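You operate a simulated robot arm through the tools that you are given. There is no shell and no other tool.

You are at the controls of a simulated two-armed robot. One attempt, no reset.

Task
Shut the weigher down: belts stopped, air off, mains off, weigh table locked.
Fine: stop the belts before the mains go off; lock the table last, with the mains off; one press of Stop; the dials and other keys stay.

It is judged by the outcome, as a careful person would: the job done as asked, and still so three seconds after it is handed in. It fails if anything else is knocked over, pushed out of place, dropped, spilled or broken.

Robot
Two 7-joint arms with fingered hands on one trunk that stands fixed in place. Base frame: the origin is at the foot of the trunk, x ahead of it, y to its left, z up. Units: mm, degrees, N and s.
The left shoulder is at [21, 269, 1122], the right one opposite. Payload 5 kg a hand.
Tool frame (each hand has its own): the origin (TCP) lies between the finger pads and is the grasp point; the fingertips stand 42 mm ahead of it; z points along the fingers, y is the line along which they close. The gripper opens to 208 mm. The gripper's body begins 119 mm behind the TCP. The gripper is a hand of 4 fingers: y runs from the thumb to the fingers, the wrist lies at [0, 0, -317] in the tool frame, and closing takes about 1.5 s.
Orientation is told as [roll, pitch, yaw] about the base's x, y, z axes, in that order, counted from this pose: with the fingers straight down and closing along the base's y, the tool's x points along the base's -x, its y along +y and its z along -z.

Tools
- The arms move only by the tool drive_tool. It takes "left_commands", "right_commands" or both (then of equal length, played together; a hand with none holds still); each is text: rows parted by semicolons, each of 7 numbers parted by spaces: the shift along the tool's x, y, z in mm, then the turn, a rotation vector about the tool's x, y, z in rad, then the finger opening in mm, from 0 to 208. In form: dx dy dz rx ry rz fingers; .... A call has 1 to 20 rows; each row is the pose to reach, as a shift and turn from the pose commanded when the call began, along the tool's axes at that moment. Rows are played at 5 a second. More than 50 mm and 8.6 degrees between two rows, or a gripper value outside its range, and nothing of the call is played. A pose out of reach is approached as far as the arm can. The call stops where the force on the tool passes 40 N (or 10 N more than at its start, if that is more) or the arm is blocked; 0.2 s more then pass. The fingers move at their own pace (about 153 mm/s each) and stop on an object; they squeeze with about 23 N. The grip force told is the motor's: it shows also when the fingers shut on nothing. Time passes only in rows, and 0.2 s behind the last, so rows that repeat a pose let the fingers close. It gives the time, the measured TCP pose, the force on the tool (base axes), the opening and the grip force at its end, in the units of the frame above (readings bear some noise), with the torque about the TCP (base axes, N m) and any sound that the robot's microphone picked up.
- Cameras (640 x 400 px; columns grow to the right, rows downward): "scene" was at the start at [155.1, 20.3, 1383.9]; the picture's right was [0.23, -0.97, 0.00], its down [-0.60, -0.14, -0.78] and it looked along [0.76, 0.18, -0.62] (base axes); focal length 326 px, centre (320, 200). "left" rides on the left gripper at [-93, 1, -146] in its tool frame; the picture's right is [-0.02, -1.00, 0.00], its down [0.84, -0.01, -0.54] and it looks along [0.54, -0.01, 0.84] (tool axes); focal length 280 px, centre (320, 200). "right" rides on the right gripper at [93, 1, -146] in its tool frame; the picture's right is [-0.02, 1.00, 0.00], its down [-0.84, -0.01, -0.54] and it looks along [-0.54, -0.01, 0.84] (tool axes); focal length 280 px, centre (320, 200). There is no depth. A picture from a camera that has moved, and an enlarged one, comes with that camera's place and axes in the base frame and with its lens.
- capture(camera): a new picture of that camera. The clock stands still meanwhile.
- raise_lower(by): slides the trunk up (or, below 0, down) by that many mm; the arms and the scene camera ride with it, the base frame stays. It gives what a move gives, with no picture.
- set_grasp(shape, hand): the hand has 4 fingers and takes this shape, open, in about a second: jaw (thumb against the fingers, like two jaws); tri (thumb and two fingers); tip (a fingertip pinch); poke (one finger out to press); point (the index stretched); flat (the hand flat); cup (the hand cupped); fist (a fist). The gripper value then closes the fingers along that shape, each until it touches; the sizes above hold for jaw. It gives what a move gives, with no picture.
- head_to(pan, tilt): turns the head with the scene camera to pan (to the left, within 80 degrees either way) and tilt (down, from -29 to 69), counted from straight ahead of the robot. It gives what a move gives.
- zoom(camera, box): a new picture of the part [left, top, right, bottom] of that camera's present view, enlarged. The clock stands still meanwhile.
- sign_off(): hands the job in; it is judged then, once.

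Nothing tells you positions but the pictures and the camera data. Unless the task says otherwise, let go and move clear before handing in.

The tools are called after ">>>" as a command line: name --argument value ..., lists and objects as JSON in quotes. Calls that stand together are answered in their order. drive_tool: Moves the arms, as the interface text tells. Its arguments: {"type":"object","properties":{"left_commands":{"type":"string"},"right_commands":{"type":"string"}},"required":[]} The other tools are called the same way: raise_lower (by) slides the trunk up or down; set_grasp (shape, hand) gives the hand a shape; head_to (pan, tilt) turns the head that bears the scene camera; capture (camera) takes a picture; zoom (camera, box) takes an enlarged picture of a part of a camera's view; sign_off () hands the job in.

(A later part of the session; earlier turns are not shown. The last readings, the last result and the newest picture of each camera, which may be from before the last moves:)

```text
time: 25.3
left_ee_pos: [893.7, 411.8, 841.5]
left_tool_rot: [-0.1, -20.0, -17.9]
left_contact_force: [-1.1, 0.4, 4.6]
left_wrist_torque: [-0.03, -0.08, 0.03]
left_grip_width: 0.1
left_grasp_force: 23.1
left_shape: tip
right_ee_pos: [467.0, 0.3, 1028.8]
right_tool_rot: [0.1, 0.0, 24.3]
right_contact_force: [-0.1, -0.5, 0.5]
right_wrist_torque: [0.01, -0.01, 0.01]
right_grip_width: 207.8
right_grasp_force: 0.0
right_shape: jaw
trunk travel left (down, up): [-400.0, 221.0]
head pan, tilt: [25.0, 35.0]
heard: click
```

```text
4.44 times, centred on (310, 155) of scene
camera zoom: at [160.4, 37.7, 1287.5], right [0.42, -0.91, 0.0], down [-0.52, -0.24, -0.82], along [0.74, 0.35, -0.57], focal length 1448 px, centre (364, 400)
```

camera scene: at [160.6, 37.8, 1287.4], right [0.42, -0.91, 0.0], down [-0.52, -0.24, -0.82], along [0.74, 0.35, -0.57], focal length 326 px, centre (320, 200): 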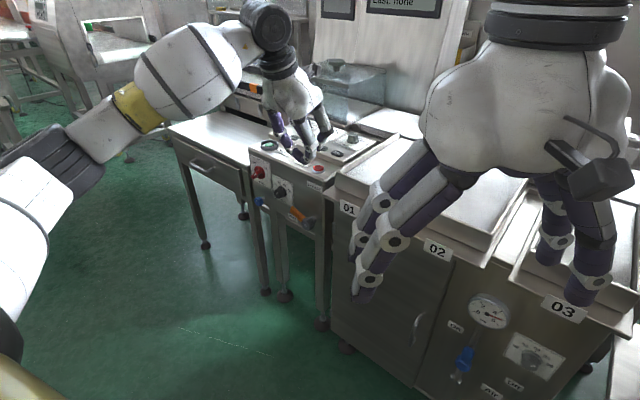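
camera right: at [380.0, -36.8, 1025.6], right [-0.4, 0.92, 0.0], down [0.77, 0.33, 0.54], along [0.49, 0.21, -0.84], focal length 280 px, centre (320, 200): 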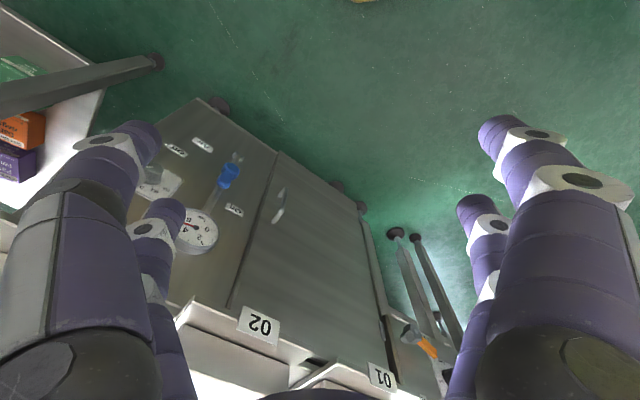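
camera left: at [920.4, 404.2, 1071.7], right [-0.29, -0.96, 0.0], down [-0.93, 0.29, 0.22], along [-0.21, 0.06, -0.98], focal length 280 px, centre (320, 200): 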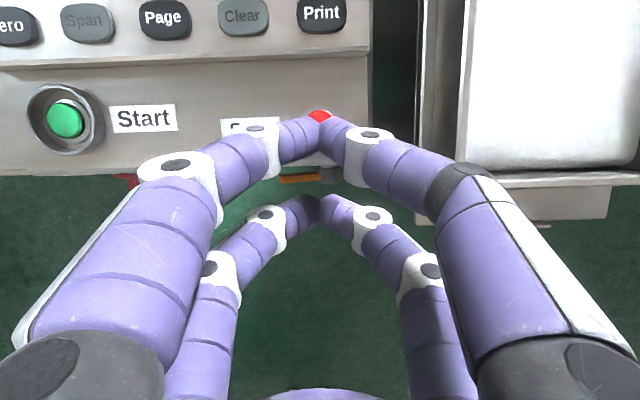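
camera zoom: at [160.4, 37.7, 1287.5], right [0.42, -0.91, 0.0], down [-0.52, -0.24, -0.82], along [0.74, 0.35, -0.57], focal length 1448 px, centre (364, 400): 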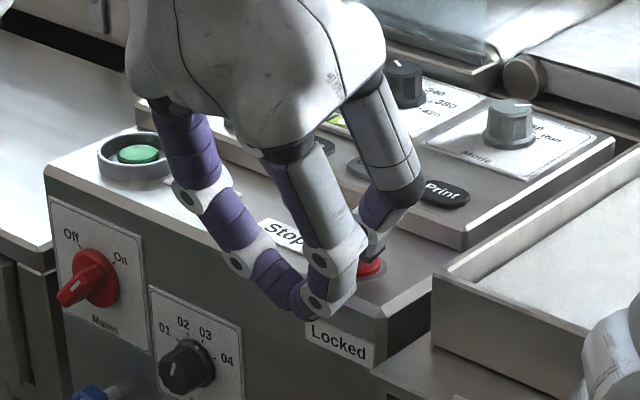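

A click was heard at about 5 N. Before lifting I'll check the display to confirm the belts have stopped.

>>> head_to --pan 25 --tilt 12

>>> capture --camera "scene"

```text
time: 26.2
left_ee_pos: [893.0, 412.7, 839.7]
left_tool_rot: [0.0, -20.0, -17.9]
left_contact_force: [-0.1, 0.7, 4.3]
left_wrist_torque: [0.01, -0.12, 0.05]
left_grip_width: 0.0
left_grasp_force: 23.2
left_shape: tip
right_ee_pos: [466.9, -0.5, 1028.3]
right_tool_rot: [0.0, -0.1, 24.3]
right_contact_force: [0.0, -0.5, 0.7]
right_wrist_torque: [0.0, 0.0, 0.0]
right_grip_width: 207.9
right_grasp_force: 0.0
right_shape: jaw
trunk travel left (down, up): [-400.0, 221.0]
head pan, tilt: [25.0, 12.0]
```

```text
taken
camera scene: at [165.1, 39.8, 1324.3], right [0.42, -0.91, 0.0], down [-0.19, -0.09, -0.98], along [0.89, 0.41, -0.21], focal length 326 px, centre (320, 200)
```

scene: 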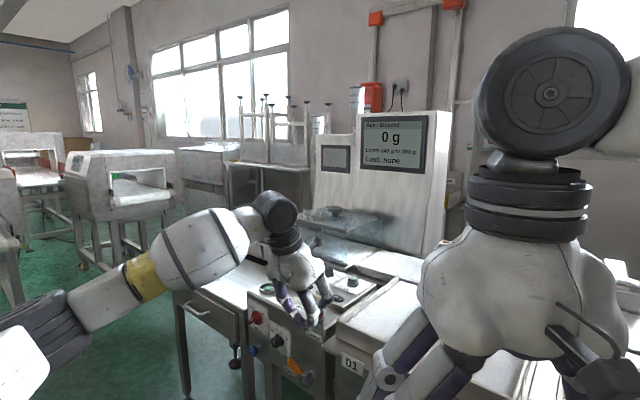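

The green light is out and the display reads "Run - Stopped", so the belts are stopped. I'll lift straight off the button and confirm.

>>> drive_tool --left_commands "-6.8 0 -18.8 0 0 0 0; -17.1 0 -47 0 0 0 0; -30.8 0 -84.6 0 0 0 0; -44.5 0 -122 0 0 0 0"

>>> zoom --camera "scene" --box '[310, 70, 470, 190]'

>>> capture --camera "left"

```text
time: 27.2
left_ee_pos: [892.9, 412.1, 973.3]
left_tool_rot: [0.0, -19.9, -18.0]
left_contact_force: [0.4, -0.5, -0.1]
left_wrist_torque: [0.07, -0.04, 0.03]
left_grip_width: 0.1
left_grasp_force: 23.2
left_shape: tip
right_ee_pos: [466.2, -1.1, 1029.1]
right_tool_rot: [-0.1, 0.0, 24.1]
right_contact_force: [-0.8, -0.9, 0.4]
right_wrist_torque: [0.09, -0.1, 0.03]
right_grip_width: 207.9
right_grasp_force: 0.0
right_shape: jaw
trunk travel left (down, up): [-400.0, 221.0]
head pan, tilt: [25.0, 12.0]
```

```text
3.33 times, centred on (390, 130) of scene
camera zoom: at [164.7, 39.4, 1324.5], right [0.42, -0.91, 0.0], down [-0.19, -0.09, -0.98], along [0.89, 0.41, -0.21], focal length 1086 px, centre (87, 433)
```

zoom: 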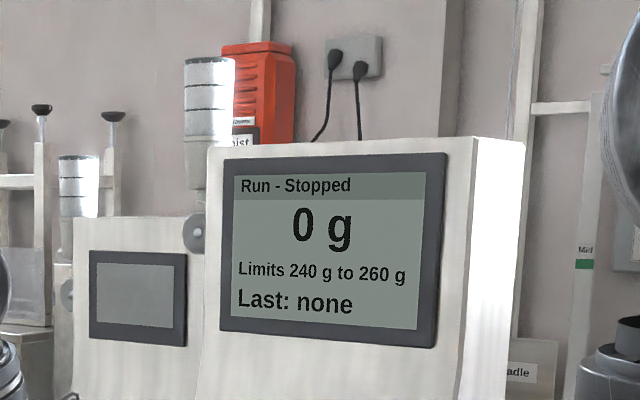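

```text
taken
camera left: at [928.2, 400.8, 1143.8], right [-0.29, -0.96, 0.0], down [-0.93, 0.29, 0.22], along [-0.21, 0.06, -0.98], focal length 280 px, centre (320, 200)
```

left: 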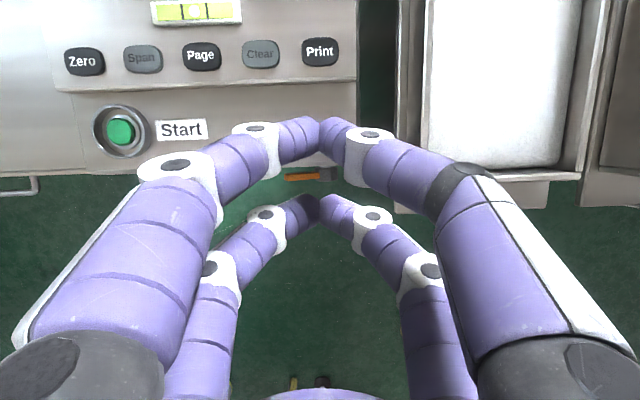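

Belts are stopped ("Run - Stopped", light out). Next is the air valve: I'll draw the left hand back to its stand-off pose, lower the trunk, and bring the right hand around to look at the valve.

>>> drive_tool --left_commands "18.8 8.5 -10.1 0 -0.1018 0 0; 37.7 16.9 -20.3 0 -0.2036 0 0; 56.5 25.4 -30.4 0 -0.3054 0 0; 75.3 33.8 -40.5 0 -0.4072 0 0; 94.1 42.3 -50.7 0 -0.5090 0 0; 113.0 50.8 -60.8 0 -0.6109 0 0; 131.8 59.2 -70.9 0 -0.7127 0 0; 150.6 67.7 -81.1 0 -0.8145 0 0; 169.4 76.1 -91.2 0 -0.9163 0 0; 188.3 84.6 -101.3 0 -1.0181 0 0; 207.1 93.0 -111.5 0 -1.1199 0 0; 225.9 101.5 -121.6 0 -1.2217 0 0; 225.9 101.5 -121.6 0 -1.2217 0 0"

>>> set_grasp --hand "right" --shape "tip"

>>> raise_lower --by -250

>>> capture --camera "scene"

>>> capture --camera "right"

```text
time: 30.2
left_ee_pos: [638.3, 586.0, 787.3]
left_tool_rot: [-17.8, -70.4, -0.2]
left_contact_force: [1.1, -0.2, 1.6]
left_wrist_torque: [0.1, 0.23, -0.01]
left_grip_width: 0.0
left_grasp_force: 22.9
left_shape: tip
right_ee_pos: [467.1, -0.6, 1029.0]
right_tool_rot: [0.0, 0.1, 24.2]
right_contact_force: [0.3, -0.8, -0.6]
right_wrist_torque: [0.1, 0.02, -0.01]
right_grip_width: 208.0
right_grasp_force: 0.1
right_shape: jaw
trunk travel left (down, up): [-400.0, 221.0]
head pan, tilt: [25.0, 12.0]
stopped in row 13 (left hand): the arm was blocked; the commanded pose is now the measured one
```

```text
time: 31.1
left_ee_pos: [639.8, 585.9, 788.3]
left_tool_rot: [-17.7, -70.4, 0.1]
left_contact_force: [-0.5, -0.1, -0.3]
left_wrist_torque: [-0.02, 0.03, 0.0]
left_grip_width: 0.0
left_grasp_force: 23.4
left_shape: tip
right_ee_pos: [467.6, 1.1, 1027.5]
right_tool_rot: [0.0, 0.0, 24.1]
right_contact_force: [-0.2, 0.4, -0.7]
right_wrist_torque: [0.03, 0.0, 0.0]
right_grip_width: 207.8
right_grasp_force: 0.1
right_shape: tip
trunk travel left (down, up): [-400.0, 221.0]
head pan, tilt: [25.0, 12.0]
```

```text
time: 33.7
left_ee_pos: [646.0, 579.4, 537.6]
left_tool_rot: [-17.2, -70.4, -1.2]
left_contact_force: [0.4, -0.4, 0.9]
left_wrist_torque: [0.02, 0.02, -0.03]
left_grip_width: 0.0
left_grasp_force: 23.1
left_shape: tip
right_ee_pos: [469.4, -5.1, 776.8]
right_tool_rot: [0.2, 0.2, 23.9]
right_contact_force: [-0.1, -0.5, 0.0]
right_wrist_torque: [0.0, -0.02, 0.0]
right_grip_width: 207.8
right_grasp_force: 0.0
right_shape: tip
trunk travel left (down, up): [-150.0, 471.0]
head pan, tilt: [25.0, 12.0]
```

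```text
taken
camera scene: at [261.2, 35.0, 1053.7], right [0.42, -0.91, 0.0], down [-0.19, -0.08, -0.98], along [0.89, 0.41, -0.21], focal length 326 px, centre (320, 200)
```

scene: 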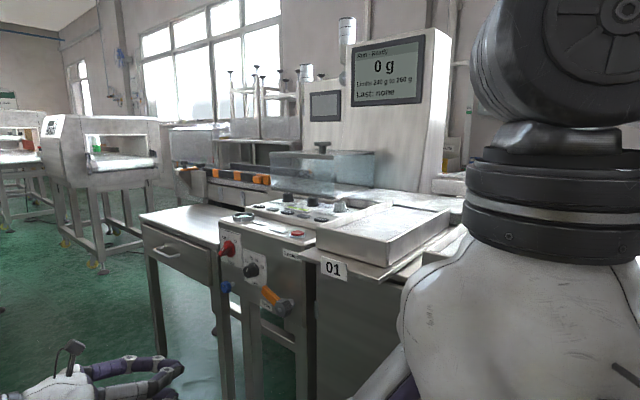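

```text
taken
camera right: at [382.7, -42.0, 923.5], right [-0.39, 0.92, 0.0], down [0.78, 0.33, 0.54], along [0.49, 0.21, -0.84], focal length 280 px, centre (320, 200)
```

right: 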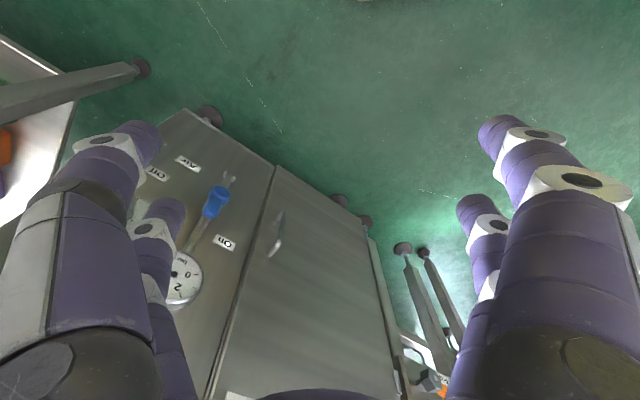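

The left arm was reported blocked on its way back and ended lower than planned, around z 787 before the trunk came down. I'll look around to check its state and that nothing was disturbed.

>>> head_to --pan 45 --tilt 40

>>> capture --camera "scene"

>>> capture --camera "left"

```text
time: 34.6
left_ee_pos: [645.8, 579.2, 537.8]
left_tool_rot: [-17.2, -70.2, -1.1]
left_contact_force: [-0.2, 0.5, -0.4]
left_wrist_torque: [0.0, 0.01, 0.01]
left_grip_width: 0.0
left_grasp_force: 23.8
left_shape: tip
right_ee_pos: [469.1, -4.8, 775.9]
right_tool_rot: [0.3, 0.2, 23.8]
right_contact_force: [0.2, 0.0, -0.4]
right_wrist_torque: [0.01, 0.01, 0.01]
right_grip_width: 207.7
right_grasp_force: 0.2
right_shape: tip
trunk travel left (down, up): [-150.0, 471.0]
head pan, tilt: [45.0, 40.0]
```

```text
taken
camera scene: at [237.1, 56.1, 1009.1], right [0.7, -0.71, 0.0], down [-0.46, -0.45, -0.77], along [0.54, 0.54, -0.64], focal length 326 px, centre (320, 200)
```

scene: 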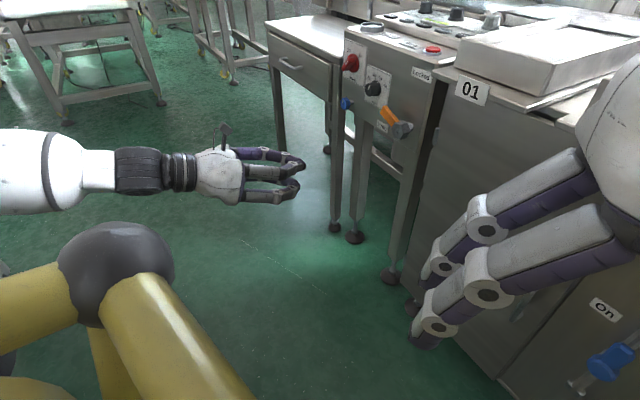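

```text
taken
camera left: at [546.2, 625.6, 673.7], right [-0.29, -0.95, 0.11], down [-0.77, 0.16, -0.62], along [0.57, -0.27, -0.78], focal length 280 px, centre (320, 200)
```

left: 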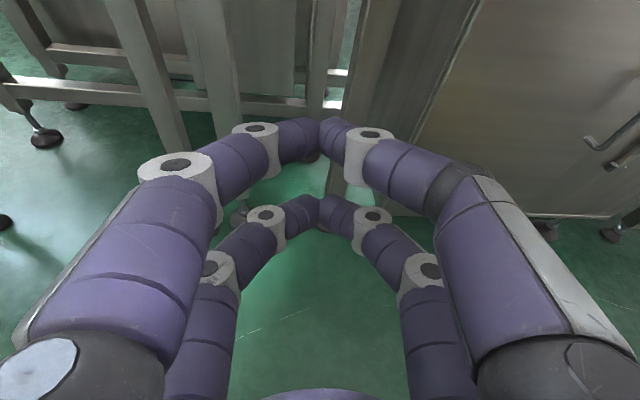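

Nothing looks disturbed, and the left hand is clear and pointing at the panel legs. Now I'll bring the right hand down to look at the air valve from the front.

>>> drive_tool --right_commands "-2.8 -6.2 23.0 0.0184 -0.0859 0.0319 208; -5.6 -12.5 46.0 0.0368 -0.1719 0.0638 208; -8.4 -18.7 69.0 0.0553 -0.2578 0.0957 208; -11.2 -25.0 92.0 0.0737 -0.3437 0.1276 208; -14.0 -31.2 115.0 0.0921 -0.4296 0.1595 208; -16.8 -37.5 138.0 0.1105 -0.5156 0.1914 208; -19.6 -43.7 161.0 0.1289 -0.6015 0.2233 208; -22.4 -49.9 184.0 0.1473 -0.6874 0.2552 208; -25.2 -56.2 207.0 0.1658 -0.7733 0.2871 208; -28.0 -62.4 230.0 0.1842 -0.8593 0.3190 208; -30.8 -68.7 253.0 0.2026 -0.9452 0.3509 208; -33.6 -74.9 276.0 0.2210 -1.0311 0.3828 208; -33.6 -74.9 276.0 0.2210 -1.0311 0.3828 208"

>>> capture --camera "right"

>>> head_to --pan 5 --tilt 40

>>> capture --camera "scene"

```text
time: 37.2
left_ee_pos: [646.5, 575.0, 544.7]
left_tool_rot: [-17.7, -71.1, -1.4]
left_contact_force: [-0.5, -3.6, 6.4]
left_wrist_torque: [0.43, 0.76, 0.39]
left_grip_width: 0.1
left_grasp_force: 22.6
left_shape: tip
right_ee_pos: [617.7, -20.4, 668.8]
right_tool_rot: [2.9, -26.2, 6.7]
right_contact_force: [-1.2, -2.1, 4.2]
right_wrist_torque: [0.16, -0.05, 0.09]
right_grip_width: 208.0
right_grasp_force: 0.2
right_shape: tip
right hand out of reach, approached as far as the arm can: row 5, 6, 7, 8, 9, 10, 11, 12, 13
trunk travel left (down, up): [-150.0, 471.0]
head pan, tilt: [45.0, 40.0]
stopped in row 13 (right hand): the force on the tool passed its limit at 54 N (the readings are from after the stop); the commanded pose is now the measured one
```

```text
taken
camera right: at [470.1, -43.8, 758.2], right [-0.13, 0.99, 0.05], down [0.52, 0.02, 0.85], along [0.84, 0.14, -0.52], focal length 280 px, centre (320, 200)
```

right: 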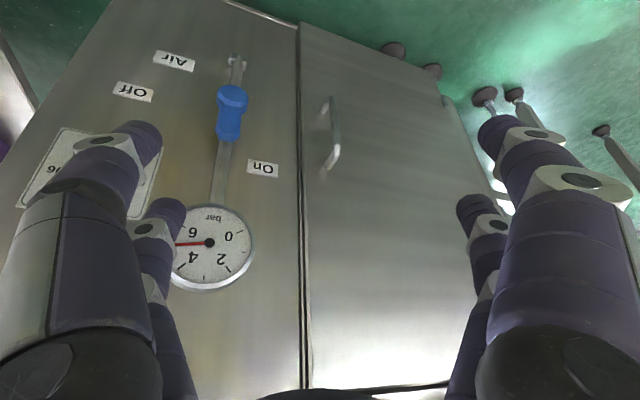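

```text
time: 38.3
left_ee_pos: [645.0, 579.5, 539.3]
left_tool_rot: [-17.8, -70.6, -0.9]
left_contact_force: [-0.1, 0.2, 0.7]
left_wrist_torque: [0.01, -0.01, -0.03]
left_grip_width: 0.1
left_grasp_force: 23.4
left_shape: tip
right_ee_pos: [620.7, -20.4, 664.3]
right_tool_rot: [2.9, -25.9, 6.7]
right_contact_force: [0.5, 0.4, -0.4]
right_wrist_torque: [0.0, 0.0, 0.0]
right_grip_width: 207.9
right_grasp_force: 0.1
right_shape: tip
trunk travel left (down, up): [-150.0, 471.0]
head pan, tilt: [5.0, 40.0]
```

```text
taken
camera scene: at [260.8, 6.2, 1008.9], right [0.08, -1.0, 0.0], down [-0.64, -0.05, -0.76], along [0.76, 0.06, -0.65], focal length 326 px, centre (320, 200)
```

scene: 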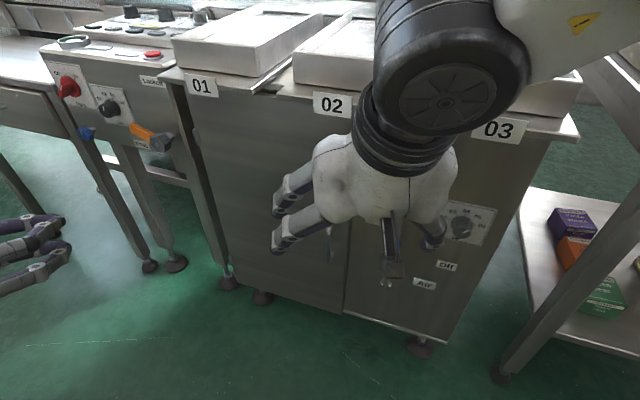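

The close-in pose was out of reach because the wrist was too near the shoulder, and the right hand stopped in front of the cabinet. The trays and gauge look unmoved. I'll back the right hand away gently, then raise the trunk to get better arm geometry.

>>> drive_tool --right_commands "15 0 -7.3 0 0 0 208; 30 0 -14.6 0 0 0 208; 45 0 -21.9 0 0 0 208; 45 0 -21.9 0 0 0 208"

>>> raise_lower --by 200

>>> capture --camera "scene"

>>> capture --camera "right"

```text
time: 39.3
left_ee_pos: [646.1, 579.3, 539.7]
left_tool_rot: [-17.8, -70.6, -1.0]
left_contact_force: [-0.3, -0.2, 1.0]
left_wrist_torque: [-0.02, 0.01, -0.01]
left_grip_width: 0.0
left_grasp_force: 23.1
left_shape: tip
right_ee_pos: [587.6, -26.5, 675.9]
right_tool_rot: [2.7, -24.6, 7.5]
right_contact_force: [-0.1, 0.1, -0.5]
right_wrist_torque: [-0.01, 0.01, 0.0]
right_grip_width: 208.2
right_grasp_force: 0.1
right_shape: tip
right hand out of reach, approached as far as the arm can: row 1, 2, 3, 4
trunk travel left (down, up): [-150.0, 471.0]
head pan, tilt: [5.0, 40.0]
```

```text
time: 41.5
left_ee_pos: [640.0, 586.7, 741.4]
left_tool_rot: [-17.6, -70.8, -0.2]
left_contact_force: [-1.0, -0.6, 0.1]
left_wrist_torque: [0.02, 0.03, 0.04]
left_grip_width: 0.0
left_grasp_force: 23.3
left_shape: tip
right_ee_pos: [587.8, -24.3, 877.7]
right_tool_rot: [2.8, -26.1, 7.1]
right_contact_force: [-0.1, -0.9, -0.3]
right_wrist_torque: [0.02, -0.04, 0.0]
right_grip_width: 208.0
right_grasp_force: 0.2
right_shape: tip
trunk travel left (down, up): [-350.0, 271.0]
head pan, tilt: [5.0, 40.0]
```

```text
taken
camera scene: at [175.1, 7.6, 1228.0], right [0.09, -1.0, 0.0], down [-0.64, -0.06, -0.77], along [0.76, 0.07, -0.64], focal length 326 px, centre (320, 200)
```

scene: 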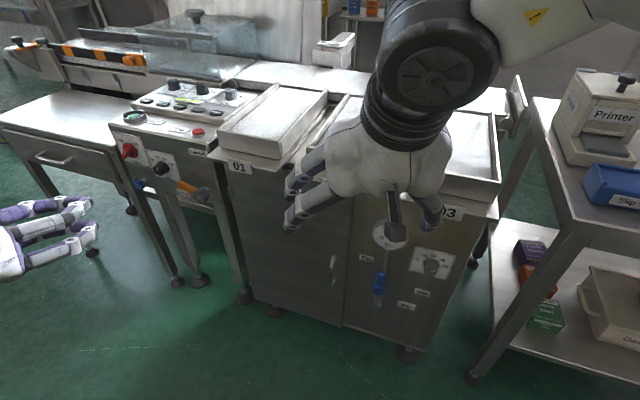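

```text
taken
camera right: at [440.4, -49.0, 968.4], right [-0.13, 0.99, 0.05], down [0.52, 0.03, 0.85], along [0.84, 0.14, -0.52], focal length 280 px, centre (320, 200)
```

right: 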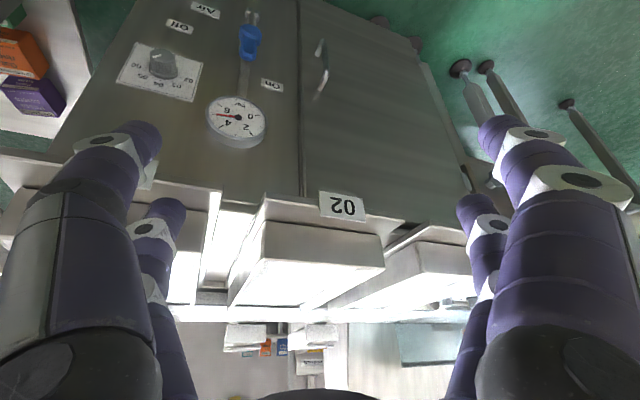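

The right hand is clear in front of the trays. I'll zoom both cameras on the air valve to triangulate it precisely.

>>> zoom --camera "scene" --box '[350, 210, 470, 330]'

>>> zoom --camera "right" --box '[130, 0, 330, 160]'

```text
3.33 times, centred on (410, 270) of scene
camera zoom: at [175.1, 7.6, 1228.0], right [0.09, -1.0, 0.0], down [-0.64, -0.06, -0.77], along [0.76, 0.07, -0.64], focal length 1086 px, centre (20, -33)
```

zoom: 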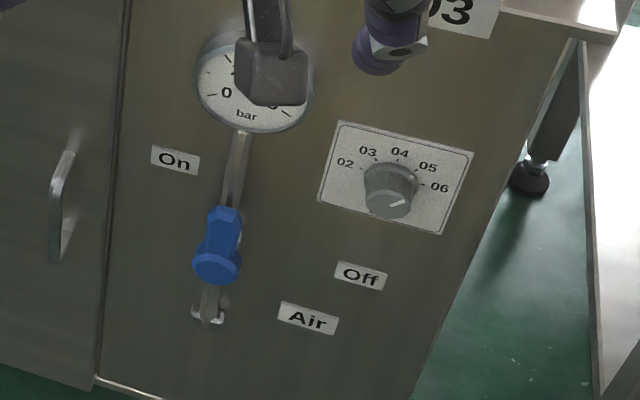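

```text
2.50 times, centred on (230, 80) of right
camera zoom: at [440.4, -49.0, 968.4], right [-0.13, 0.99, 0.05], down [0.52, 0.03, 0.85], along [0.84, 0.14, -0.52], focal length 701 px, centre (545, 500)
```

zoom: 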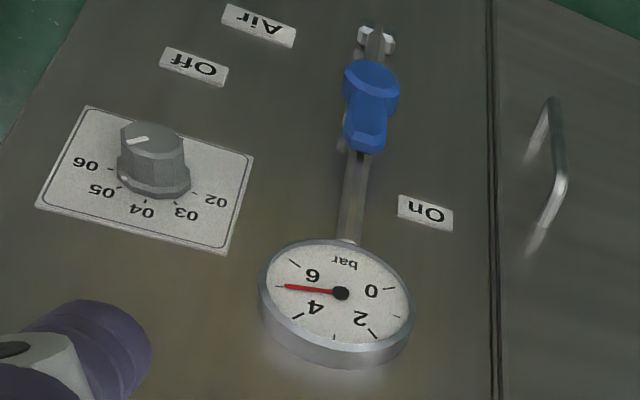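

I get the air pivot at about (715, -109, 464) with the handle pointing up 68 mm toward On; Off lies level to the right, so it needs a 90° clockwise turn. I'll see how the right hand looks in jaw shape at a handle-width opening.

>>> set_grasp --hand "right" --shape "jaw"

>>> drive_tool --right_commands "0 0 0 0 0 0 30; 0 0 0 0 0 0 30; 0 0 0 0 0 0 30; 0 0 0 0 0 0 30; 0 0 0 0 0 0 30; 0 0 0 0 0 0 30; 0 0 0 0 0 0 30; 0 0 0 0 0 0 30"

>>> capture --camera "right"

>>> zoom --camera "scene" --box '[260, 90, 480, 260]'

```text
time: 42.4
left_ee_pos: [640.1, 585.9, 741.5]
left_tool_rot: [-17.8, -70.8, -0.3]
left_contact_force: [0.2, -0.3, 0.6]
left_wrist_torque: [0.02, 0.01, 0.01]
left_grip_width: 0.0
left_grasp_force: 23.6
left_shape: tip
right_ee_pos: [588.1, -26.1, 879.0]
right_tool_rot: [3.0, -26.1, 7.0]
right_contact_force: [0.0, -0.2, 0.1]
right_wrist_torque: [-0.01, 0.01, 0.01]
right_grip_width: 208.0
right_grasp_force: 0.0
right_shape: jaw
trunk travel left (down, up): [-350.0, 271.0]
head pan, tilt: [5.0, 40.0]
```

```text
time: 44.2
left_ee_pos: [639.8, 585.0, 742.7]
left_tool_rot: [-17.8, -70.9, -0.3]
left_contact_force: [-0.4, -0.2, 0.9]
left_wrist_torque: [0.0, -0.04, 0.0]
left_grip_width: 0.0
left_grasp_force: 23.4
left_shape: tip
right_ee_pos: [587.7, -24.6, 877.8]
right_tool_rot: [2.8, -26.1, 7.0]
right_contact_force: [-0.4, 0.0, -0.2]
right_wrist_torque: [0.0, 0.02, 0.01]
right_grip_width: 30.2
right_grasp_force: 0.3
right_shape: jaw
trunk travel left (down, up): [-350.0, 271.0]
head pan, tilt: [5.0, 40.0]
```

```text
taken
camera right: at [440.5, -48.8, 968.8], right [-0.13, 0.99, 0.05], down [0.52, 0.03, 0.85], along [0.84, 0.14, -0.52], focal length 280 px, centre (320, 200)
```

right: 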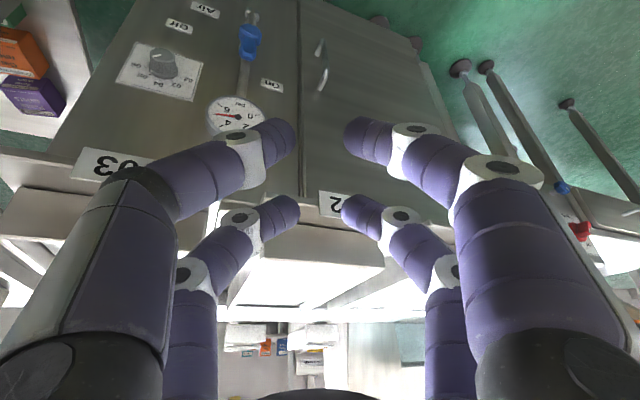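

```text
2.35 times, centred on (370, 175) of scene
camera zoom: at [175.4, 7.9, 1228.1], right [0.09, -1.0, 0.0], down [-0.64, -0.06, -0.77], along [0.76, 0.07, -0.64], focal length 766 px, centre (202, 259)
```

zoom: 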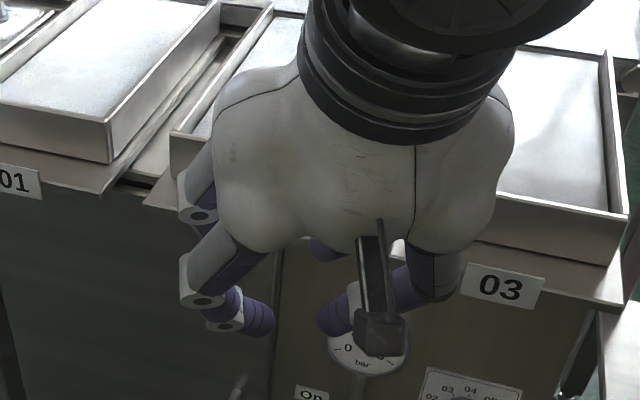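

A left-hand approach suits a rightward push on the valve better, so I'll park the right hand up and to the right and raise the trunk a little for reach.

>>> drive_tool --right_commands "1.2 -25.6 -25.8 0 0 0 30; 2.5 -51.3 -51.7 0 0 0 30; 3.7 -76.9 -77.5 0 0 0 30; 5.0 -102.6 -103.3 0 0 0 30; 6.2 -128.2 -129.1 0 0 0 30; 7.4 -153.8 -155.0 0 0 0 30; 8.7 -179.5 -180.8 0 0 0 30; 9.9 -205.1 -206.6 0 0 0 30; 9.9 -205.1 -206.6 0 0 0 30"

>>> raise_lower --by 100

>>> capture --camera "scene"

```text
time: 46.2
left_ee_pos: [640.3, 585.1, 741.8]
left_tool_rot: [-17.7, -70.9, -0.4]
left_contact_force: [-0.5, -0.7, 0.2]
left_wrist_torque: [0.04, 0.02, 0.07]
left_grip_width: 0.3
left_grasp_force: 22.9
left_shape: tip
right_ee_pos: [521.7, -251.0, 1050.6]
right_tool_rot: [2.9, -26.2, 7.2]
right_contact_force: [-0.2, 0.0, -1.0]
right_wrist_torque: [0.08, -0.02, -0.01]
right_grip_width: 30.1
right_grasp_force: 0.1
right_shape: jaw
trunk travel left (down, up): [-350.0, 271.0]
head pan, tilt: [5.0, 40.0]
```

```text
time: 47.5
left_ee_pos: [639.3, 584.4, 840.8]
left_tool_rot: [-17.8, -70.8, -0.3]
left_contact_force: [1.0, 0.0, 0.1]
left_wrist_torque: [-0.02, -0.01, 0.03]
left_grip_width: 0.0
left_grasp_force: 23.2
left_shape: tip
right_ee_pos: [519.7, -249.9, 1150.0]
right_tool_rot: [2.8, -26.1, 7.1]
right_contact_force: [0.6, -0.1, -0.5]
right_wrist_torque: [0.0, 0.04, 0.05]
right_grip_width: 30.2
right_grasp_force: 0.0
right_shape: jaw
trunk travel left (down, up): [-450.0, 171.0]
head pan, tilt: [5.0, 40.0]
```

```text
taken
camera scene: at [159.8, 7.9, 1330.5], right [0.09, -1.0, 0.0], down [-0.64, -0.06, -0.77], along [0.76, 0.07, -0.64], focal length 326 px, centre (320, 200)
```

scene: 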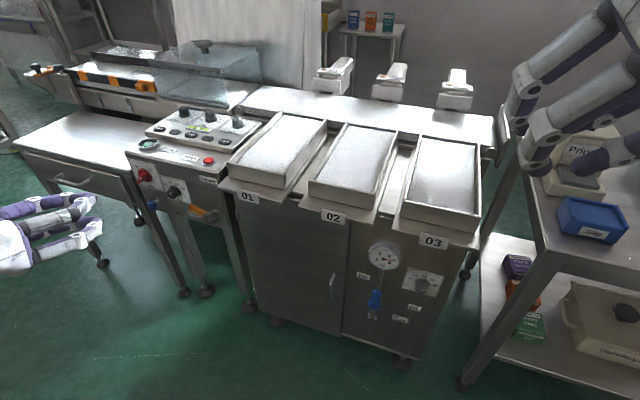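

With a clear view, everything on the machine looks undisturbed. Now I'll swing the left hand across toward the air valve along an arc that keeps the wrist within reach.

>>> drive_tool --left_commands "12.7 -27.6 21.1 0.0133 0.0217 0.0138 0; 25.3 -55.2 42.2 0.0266 0.0434 0.0277 0; 38.0 -82.8 63.3 0.0399 0.0652 0.0415 0; 50.6 -110.4 84.4 0.0532 0.0869 0.0553 0; 63.3 -138.1 105.6 0.0666 0.1086 0.0692 0; 75.9 -165.7 126.7 0.0799 0.1303 0.0830 0; 88.6 -193.3 147.8 0.0932 0.1520 0.0968 0; 101.2 -220.9 168.9 0.1065 0.1738 0.1106 0; 113.9 -248.5 190.0 0.1198 0.1955 0.1245 0; 113.9 -248.5 190.0 0.1198 0.1955 0.1245 0"

>>> capture --camera "scene"

```text
time: 49.9
left_ee_pos: [767.2, 268.7, 1264.0]
left_tool_rot: [117.5, -69.0, -141.5]
left_contact_force: [0.5, -0.3, 0.6]
left_wrist_torque: [0.02, 0.04, -0.03]
left_grip_width: 0.0
left_grasp_force: 23.1
left_shape: tip
left hand out of reach, approached as far as the arm can: row 3, 4, 5, 6
right_ee_pos: [519.8, -249.0, 1149.5]
right_tool_rot: [2.9, -26.1, 7.2]
right_contact_force: [0.3, -1.7, -0.6]
right_wrist_torque: [0.09, 0.03, 0.05]
right_grip_width: 30.0
right_grasp_force: 0.0
right_shape: jaw
trunk travel left (down, up): [-450.0, 171.0]
head pan, tilt: [5.0, 40.0]
stopped in row 10 (left hand): the arm was blocked; the commanded pose is now the measured one
```

```text
taken
camera scene: at [159.7, 7.4, 1330.8], right [0.09, -1.0, 0.0], down [-0.64, -0.06, -0.77], along [0.76, 0.07, -0.64], focal length 326 px, centre (320, 200)
```

scene: 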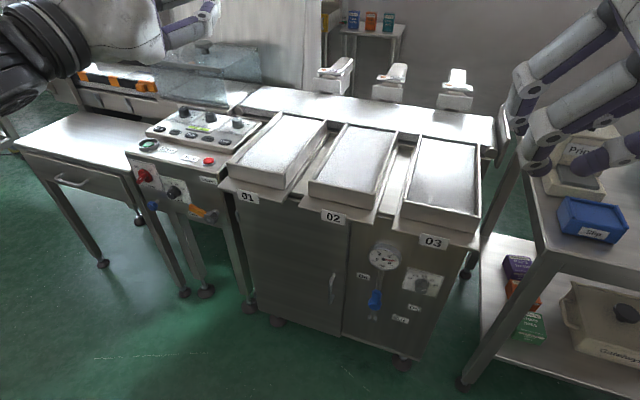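

The left arm ran into a reach limit and ended up high and clear at z ≈ 1264, with nothing touched. I'll raise the trunk fully so the arm can reach down naturally, then bring the hand to a tool-down pose in short checked moves.

>>> raise_lower --by 171

>>> drive_tool --left_commands "16.5 -22.2 -8.0 0.0248 0.1134 -0.0193 0; 32.9 -44.4 -16.1 0.0496 0.2268 -0.0386 0; 49.4 -66.7 -24.1 0.0745 0.3402 -0.0579 0; 65.8 -88.9 -32.1 0.0993 0.4535 -0.0771 0; 65.8 -88.9 -32.1 0.0993 0.4535 -0.0771 0"

>>> capture --camera "scene"

```text
time: 51.8
left_ee_pos: [768.3, 270.0, 1435.7]
left_tool_rot: [117.6, -69.1, -141.7]
left_contact_force: [0.2, -0.1, 0.2]
left_wrist_torque: [-0.01, -0.04, -0.03]
left_grip_width: 0.1
left_grasp_force: 23.4
left_shape: tip
right_ee_pos: [521.3, -248.3, 1320.8]
right_tool_rot: [3.0, -26.1, 7.2]
right_contact_force: [0.9, 0.6, -0.5]
right_wrist_torque: [-0.01, 0.05, 0.02]
right_grip_width: 30.2
right_grasp_force: 0.0
right_shape: jaw
trunk travel left (down, up): [-621.0, 0.0]
head pan, tilt: [5.0, 40.0]
```

```text
time: 53.0
left_ee_pos: [726.4, 218.3, 1340.5]
left_tool_rot: [39.2, -67.8, -65.0]
left_contact_force: [0.8, 0.2, -0.9]
left_wrist_torque: [-0.01, 0.01, -0.03]
left_grip_width: 0.1
left_grasp_force: 22.9
left_shape: tip
right_ee_pos: [521.2, -249.8, 1322.1]
right_tool_rot: [2.7, -26.1, 7.2]
right_contact_force: [-0.3, 0.8, 0.5]
right_wrist_torque: [-0.01, 0.0, 0.03]
right_grip_width: 30.4
right_grasp_force: 0.1
right_shape: jaw
trunk travel left (down, up): [-621.0, 0.0]
head pan, tilt: [5.0, 40.0]
```

```text
taken
camera scene: at [153.5, 8.3, 1502.8], right [0.09, -1.0, 0.0], down [-0.64, -0.06, -0.77], along [0.76, 0.07, -0.64], focal length 326 px, centre (320, 200)
```

scene: 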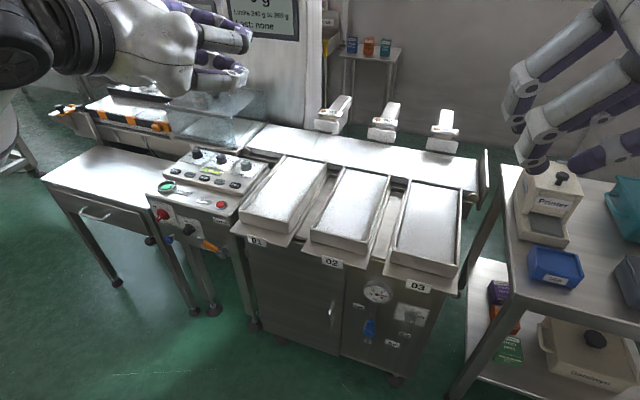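

That stage went exactly as planned. I'll continue to the tool-down pose above and in front of the trays.

>>> drive_tool --left_commands "19.5 -21.0 2.2 0.0248 0.1134 -0.0193 0; 39.1 -42.1 4.5 0.0496 0.2268 -0.0386 0; 58.6 -63.1 6.7 0.0744 0.3402 -0.0579 0; 78.1 -84.1 9.0 0.0993 0.4536 -0.0772 0; 97.6 -105.1 11.2 0.1241 0.5669 -0.0964 0; 117.2 -126.2 13.4 0.1489 0.6803 -0.1157 0; 136.7 -147.2 15.7 0.1737 0.7937 -0.1350 0; 156.2 -168.2 17.9 0.1985 0.9071 -0.1543 0; 156.2 -168.2 17.9 0.1985 0.9071 -0.1543 0"

>>> capture --camera "scene"

```text
time: 55.0
left_ee_pos: [641.0, 122.9, 1150.2]
left_tool_rot: [0.2, -20.0, -30.0]
left_contact_force: [0.3, 0.3, -0.3]
left_wrist_torque: [-0.05, 0.01, 0.03]
left_grip_width: 0.0
left_grasp_force: 23.5
left_shape: tip
right_ee_pos: [520.0, -249.7, 1322.1]
right_tool_rot: [2.8, -26.2, 7.1]
right_contact_force: [-0.5, 0.7, 0.6]
right_wrist_torque: [-0.04, 0.0, 0.02]
right_grip_width: 30.4
right_grasp_force: 0.0
right_shape: jaw
trunk travel left (down, up): [-621.0, 0.0]
head pan, tilt: [5.0, 40.0]
```

```text
taken
camera scene: at [153.2, 8.2, 1502.9], right [0.09, -1.0, 0.0], down [-0.64, -0.06, -0.77], along [0.76, 0.07, -0.64], focal length 326 px, centre (320, 200)
```

scene: 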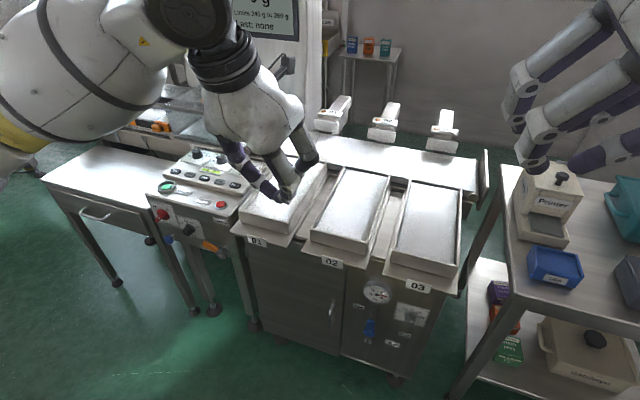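

The left hand is now at (641, 123, 1150), tilted 20° from vertical. I'll move it sideways and down in front of the tray plates, which sit about 90 mm beyond the tool centre.

>>> drive_tool --left_commands "1.4 -44 20.8 0 0 0 0; 2.8 -88 41.5 0 0 0 0; 4.2 -132 62.3 0 0 0 0; 17.9 -132 99.9 0 0 0 0; 31.6 -132 137.5 0 0 0 0; 45.2 -132 175.1 0 0 0 0; 58.9 -132 212.7 0 0 0 0; 72.6 -132 250.3 0 0 0 0; 86.3 -132 287.9 0 0 0 0; 86.3 -132 287.9 0 0 0 0"

>>> capture --camera "scene"

>>> capture --camera "left"

```text
time: 57.2
left_ee_pos: [589.7, -1.0, 850.0]
left_tool_rot: [0.1, -20.0, -30.1]
left_contact_force: [0.1, 0.9, 0.9]
left_wrist_torque: [-0.01, -0.03, 0.02]
left_grip_width: 0.0
left_grasp_force: 23.3
left_shape: tip
right_ee_pos: [520.4, -249.7, 1321.0]
right_tool_rot: [2.7, -26.0, 7.2]
right_contact_force: [0.7, 0.7, -0.3]
right_wrist_torque: [0.0, -0.01, 0.0]
right_grip_width: 30.1
right_grasp_force: 0.0
right_shape: jaw
trunk travel left (down, up): [-621.0, 0.0]
head pan, tilt: [5.0, 40.0]
```

```text
taken
camera scene: at [153.1, 8.0, 1502.9], right [0.09, -1.0, 0.0], down [-0.64, -0.06, -0.77], along [0.76, 0.07, -0.64], focal length 326 px, centre (320, 200)
```

scene: 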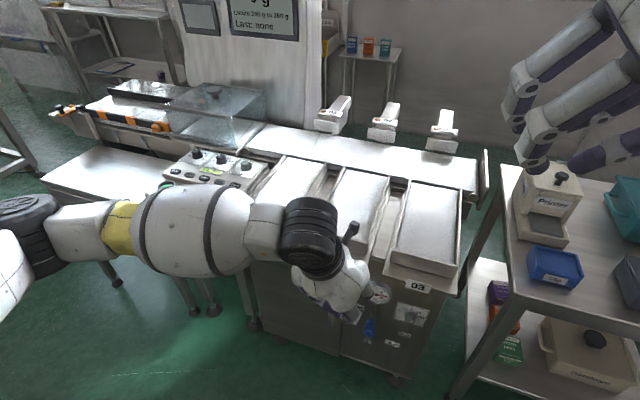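

```text
taken
camera left: at [621.9, -18.3, 1020.6], right [-0.49, -0.87, 0.0], down [-0.85, 0.48, 0.22], along [-0.19, 0.1, -0.98], focal length 280 px, centre (320, 200)
```

left: 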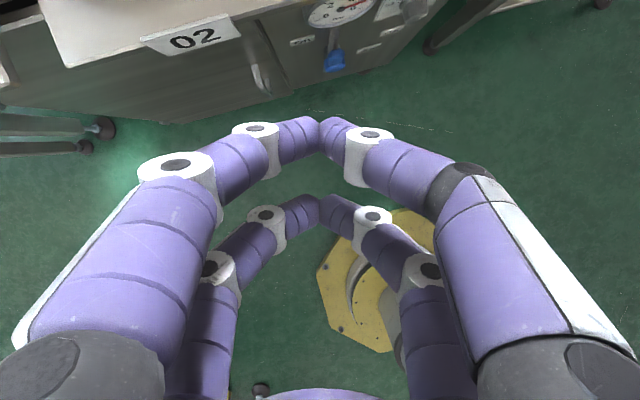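

Reach is good in this configuration. I'll continue down and tilt the hand further toward the valve.

>>> drive_tool --left_commands "7.9 -0.9 33.3 0 -0.0524 0 0; 15.7 -1.8 66.6 0 -0.1047 0 0; 23.6 -2.8 100.0 0 -0.1571 0 0; 31.4 -3.7 133.3 0 -0.2094 0 0; 39.3 -4.6 166.6 0 -0.2618 0 0; 39.3 -4.6 166.6 0 -0.2618 0 0"

>>> capture --camera "left"

>>> zoom --camera "scene" --box '[260, 220, 460, 370]'

```text
time: 58.6
left_ee_pos: [604.7, -18.1, 682.4]
left_tool_rot: [0.2, -35.2, -30.0]
left_contact_force: [-1.6, -0.1, 0.3]
left_wrist_torque: [0.0, 0.0, 0.01]
left_grip_width: 0.1
left_grasp_force: 23.5
left_shape: tip
right_ee_pos: [519.9, -250.2, 1321.8]
right_tool_rot: [2.9, -26.0, 7.2]
right_contact_force: [0.0, -0.1, 0.1]
right_wrist_torque: [0.03, -0.06, 0.04]
right_grip_width: 30.3
right_grasp_force: 0.1
right_shape: jaw
trunk travel left (down, up): [-621.0, 0.0]
head pan, tilt: [5.0, 40.0]
```

```text
taken
camera left: at [597.1, -13.5, 855.9], right [-0.49, -0.87, 0.01], down [-0.87, 0.49, -0.04], along [0.04, -0.03, -1.0], focal length 280 px, centre (320, 200)
```

left: 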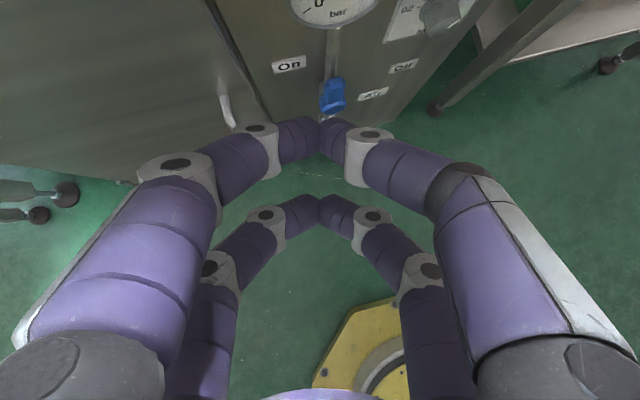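

```text
2.67 times, centred on (360, 295) of scene
camera zoom: at [153.2, 7.7, 1502.9], right [0.09, -1.0, 0.0], down [-0.64, -0.06, -0.77], along [0.76, 0.07, -0.64], focal length 868 px, centre (213, -53)
```

zoom: 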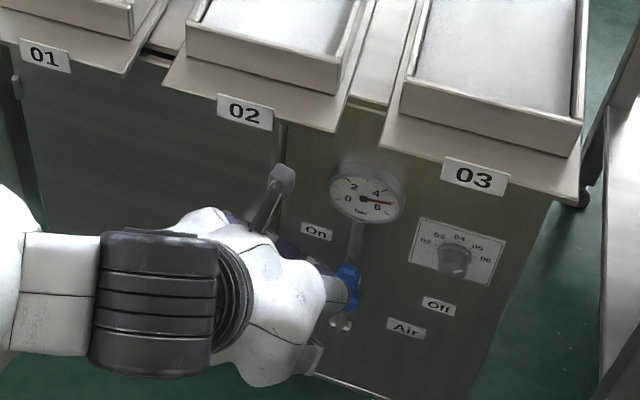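

The left wrist camera now looks straight down past the fingertips at the blue handle. I'll zoom in for depth detail on the handle, pipe and face.

>>> zoom --camera "left" --box '[240, 30, 420, 150]'

>>> zoom --camera "scene" --box '[330, 270, 430, 350]'

```text
3.33 times, centred on (330, 90) of left
camera zoom: at [597.1, -13.5, 855.9], right [-0.49, -0.87, 0.01], down [-0.87, 0.49, -0.04], along [0.04, -0.03, -1.0], focal length 935 px, centre (287, 567)
```

zoom: 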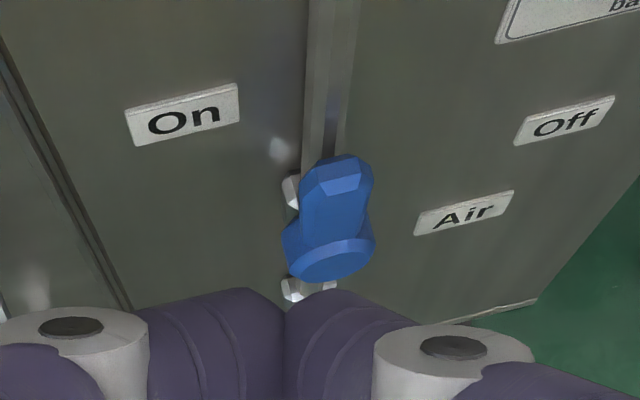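

```text
5.00 times, centred on (380, 310) of scene
camera zoom: at [153.2, 7.7, 1502.9], right [0.09, -1.0, 0.0], down [-0.64, -0.06, -0.77], along [0.76, 0.07, -0.64], focal length 1628 px, centre (20, -350)
```

zoom: 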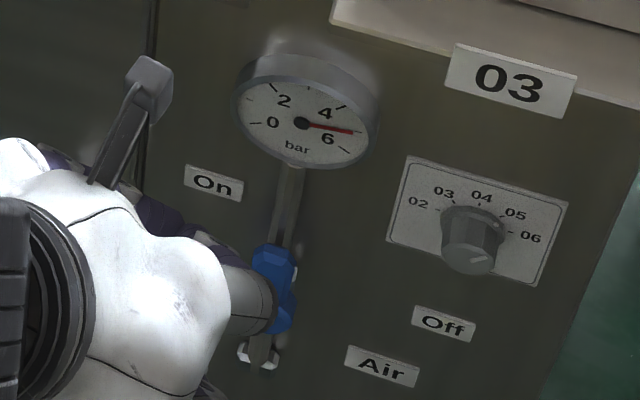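

The handle geometry agrees across views: pivot (714, -107, 464), handle about 27 mm wide and front at 711 along the face normal. I'll move the tip pair to a pre-insert point left of the handle, 30 mm in front of it.

>>> drive_tool --left_commands "10.3 3.2 30.9 0 -0.0342 0 0; 20.5 6.4 61.8 0 -0.0684 0 0; 30.8 9.7 92.8 0 -0.1026 0 0; 41.0 12.9 123.7 0 -0.1368 0 0; 51.3 16.1 154.6 0 -0.1710 0 0; 51.3 16.1 154.6 0 -0.1710 0 0"

>>> capture --camera "left"

>>> zoom --camera "left" --box '[240, 30, 420, 150]'

>>> zoom --camera "scene" --box '[310, 260, 430, 360]'

```text
time: 60.0
left_ee_pos: [626.7, -21.9, 610.5]
left_tool_rot: [0.2, -39.3, -30.1]
left_contact_force: [-0.6, -2.2, 1.0]
left_wrist_torque: [0.23, 0.03, 0.13]
left_grip_width: 0.0
left_grasp_force: 22.7
left_shape: tip
left hand out of reach, approached as far as the arm can: row 3, 4, 5, 6
right_ee_pos: [519.4, -253.3, 1320.0]
right_tool_rot: [3.1, -26.1, 7.1]
right_contact_force: [-1.3, -2.8, -0.3]
right_wrist_torque: [0.31, -0.09, 0.15]
right_grip_width: 29.9
right_grasp_force: 0.1
right_shape: jaw
trunk travel left (down, up): [-621.0, 0.0]
head pan, tilt: [5.0, 40.0]
```

```text
taken
camera left: at [607.8, -11.3, 783.4], right [-0.49, -0.87, 0.01], down [-0.87, 0.49, -0.12], along [0.1, -0.06, -0.99], focal length 280 px, centre (320, 200)
```

left: 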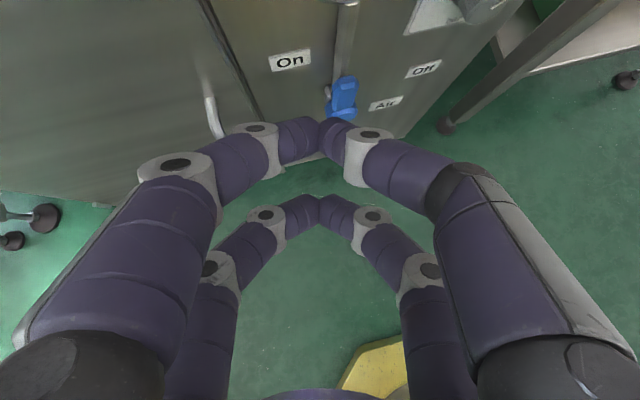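

```text
3.33 times, centred on (330, 90) of left
camera zoom: at [607.8, -11.3, 783.4], right [-0.49, -0.87, 0.01], down [-0.87, 0.49, -0.12], along [0.1, -0.06, -0.99], focal length 935 px, centre (287, 567)
```

zoom: 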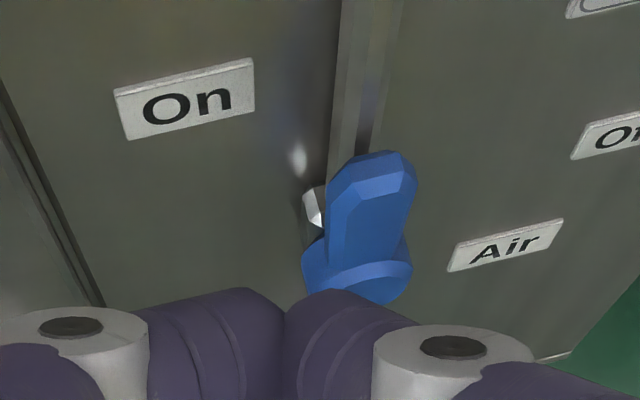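

```text
4.00 times, centred on (370, 310) of scene
camera zoom: at [152.7, 5.0, 1502.8], right [0.09, -1.0, 0.0], down [-0.64, -0.05, -0.77], along [0.76, 0.07, -0.64], focal length 1303 px, centre (120, -240)
```

zoom: 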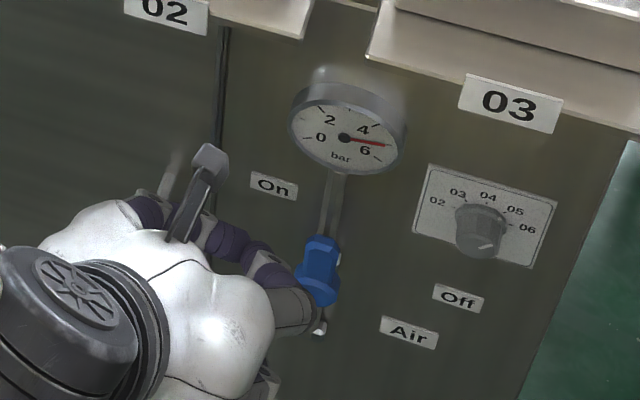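

The last bit was out of reach for the arm's joints, so I'll use the trunk for height instead. First I'll back the hand up to a comfortable relative pose.

>>> drive_tool --left_commands "-18.4 -1.4 -25 0 0.0279 0 0; -36.8 -2.8 -50 0 0.0558 0 0; -55.3 -4.1 -75 0 0.0838 0 0; -73.7 -5.5 -100 0 0.1117 0 0; -92.1 -6.9 -125 0 0.1396 0 0; -92.1 -6.9 -125 0 0.1396 0 0"

```text
time: 61.4
left_ee_pos: [617.7, -24.4, 763.6]
left_tool_rot: [0.1, -31.4, -30.1]
left_contact_force: [0.1, 0.6, 0.4]
left_wrist_torque: [0.01, 0.02, 0.0]
left_grip_width: 0.0
left_grasp_force: 22.9
left_shape: tip
right_ee_pos: [520.0, -249.1, 1321.3]
right_tool_rot: [2.8, -26.0, 7.2]
right_contact_force: [0.2, 0.2, -0.4]
right_wrist_torque: [-0.02, -0.01, -0.01]
right_grip_width: 30.1
right_grasp_force: 0.1
right_shape: jaw
trunk travel left (down, up): [-621.0, 0.0]
head pan, tilt: [5.0, 40.0]
```

The commanded pose follows the measured one, which is what I needed. I'll lower the trunk 200 mm so the hand comes down to the valve with joint range to spare.

>>> raise_lower --by -200

>>> zoom --camera "left" --box '[220, 20, 420, 160]'

>>> capture --camera "scene"

```text
time: 63.6
left_ee_pos: [616.5, -23.9, 563.2]
left_tool_rot: [0.1, -31.6, -30.0]
left_contact_force: [0.6, 0.6, 1.0]
left_wrist_torque: [-0.03, -0.01, 0.01]
left_grip_width: 0.0
left_grasp_force: 23.0
left_shape: tip
right_ee_pos: [519.6, -251.1, 1121.4]
right_tool_rot: [2.8, -26.2, 7.2]
right_contact_force: [0.1, 0.0, 0.0]
right_wrist_torque: [-0.02, -0.03, 0.0]
right_grip_width: 30.1
right_grasp_force: 0.0
right_shape: jaw
trunk travel left (down, up): [-421.0, 200.0]
head pan, tilt: [5.0, 40.0]
```

```text
2.86 times, centred on (320, 90) of left
camera zoom: at [619.0, -24.8, 737.9], right [-0.49, -0.87, 0.01], down [-0.87, 0.49, 0.02], along [-0.02, 0.0, -1.0], focal length 801 px, centre (320, 514)
```

zoom: 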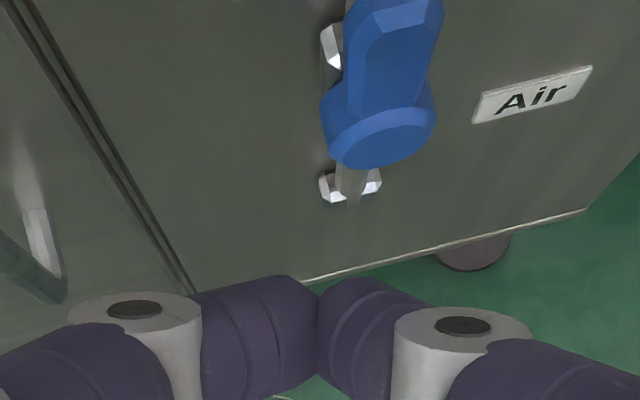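

```text
taken
camera scene: at [162.2, 8.0, 1301.6], right [0.09, -1.0, 0.0], down [-0.64, -0.06, -0.77], along [0.76, 0.07, -0.64], focal length 326 px, centre (320, 200)
```

scene: 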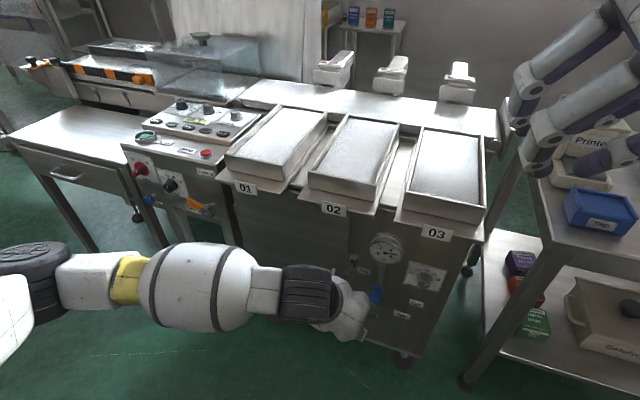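

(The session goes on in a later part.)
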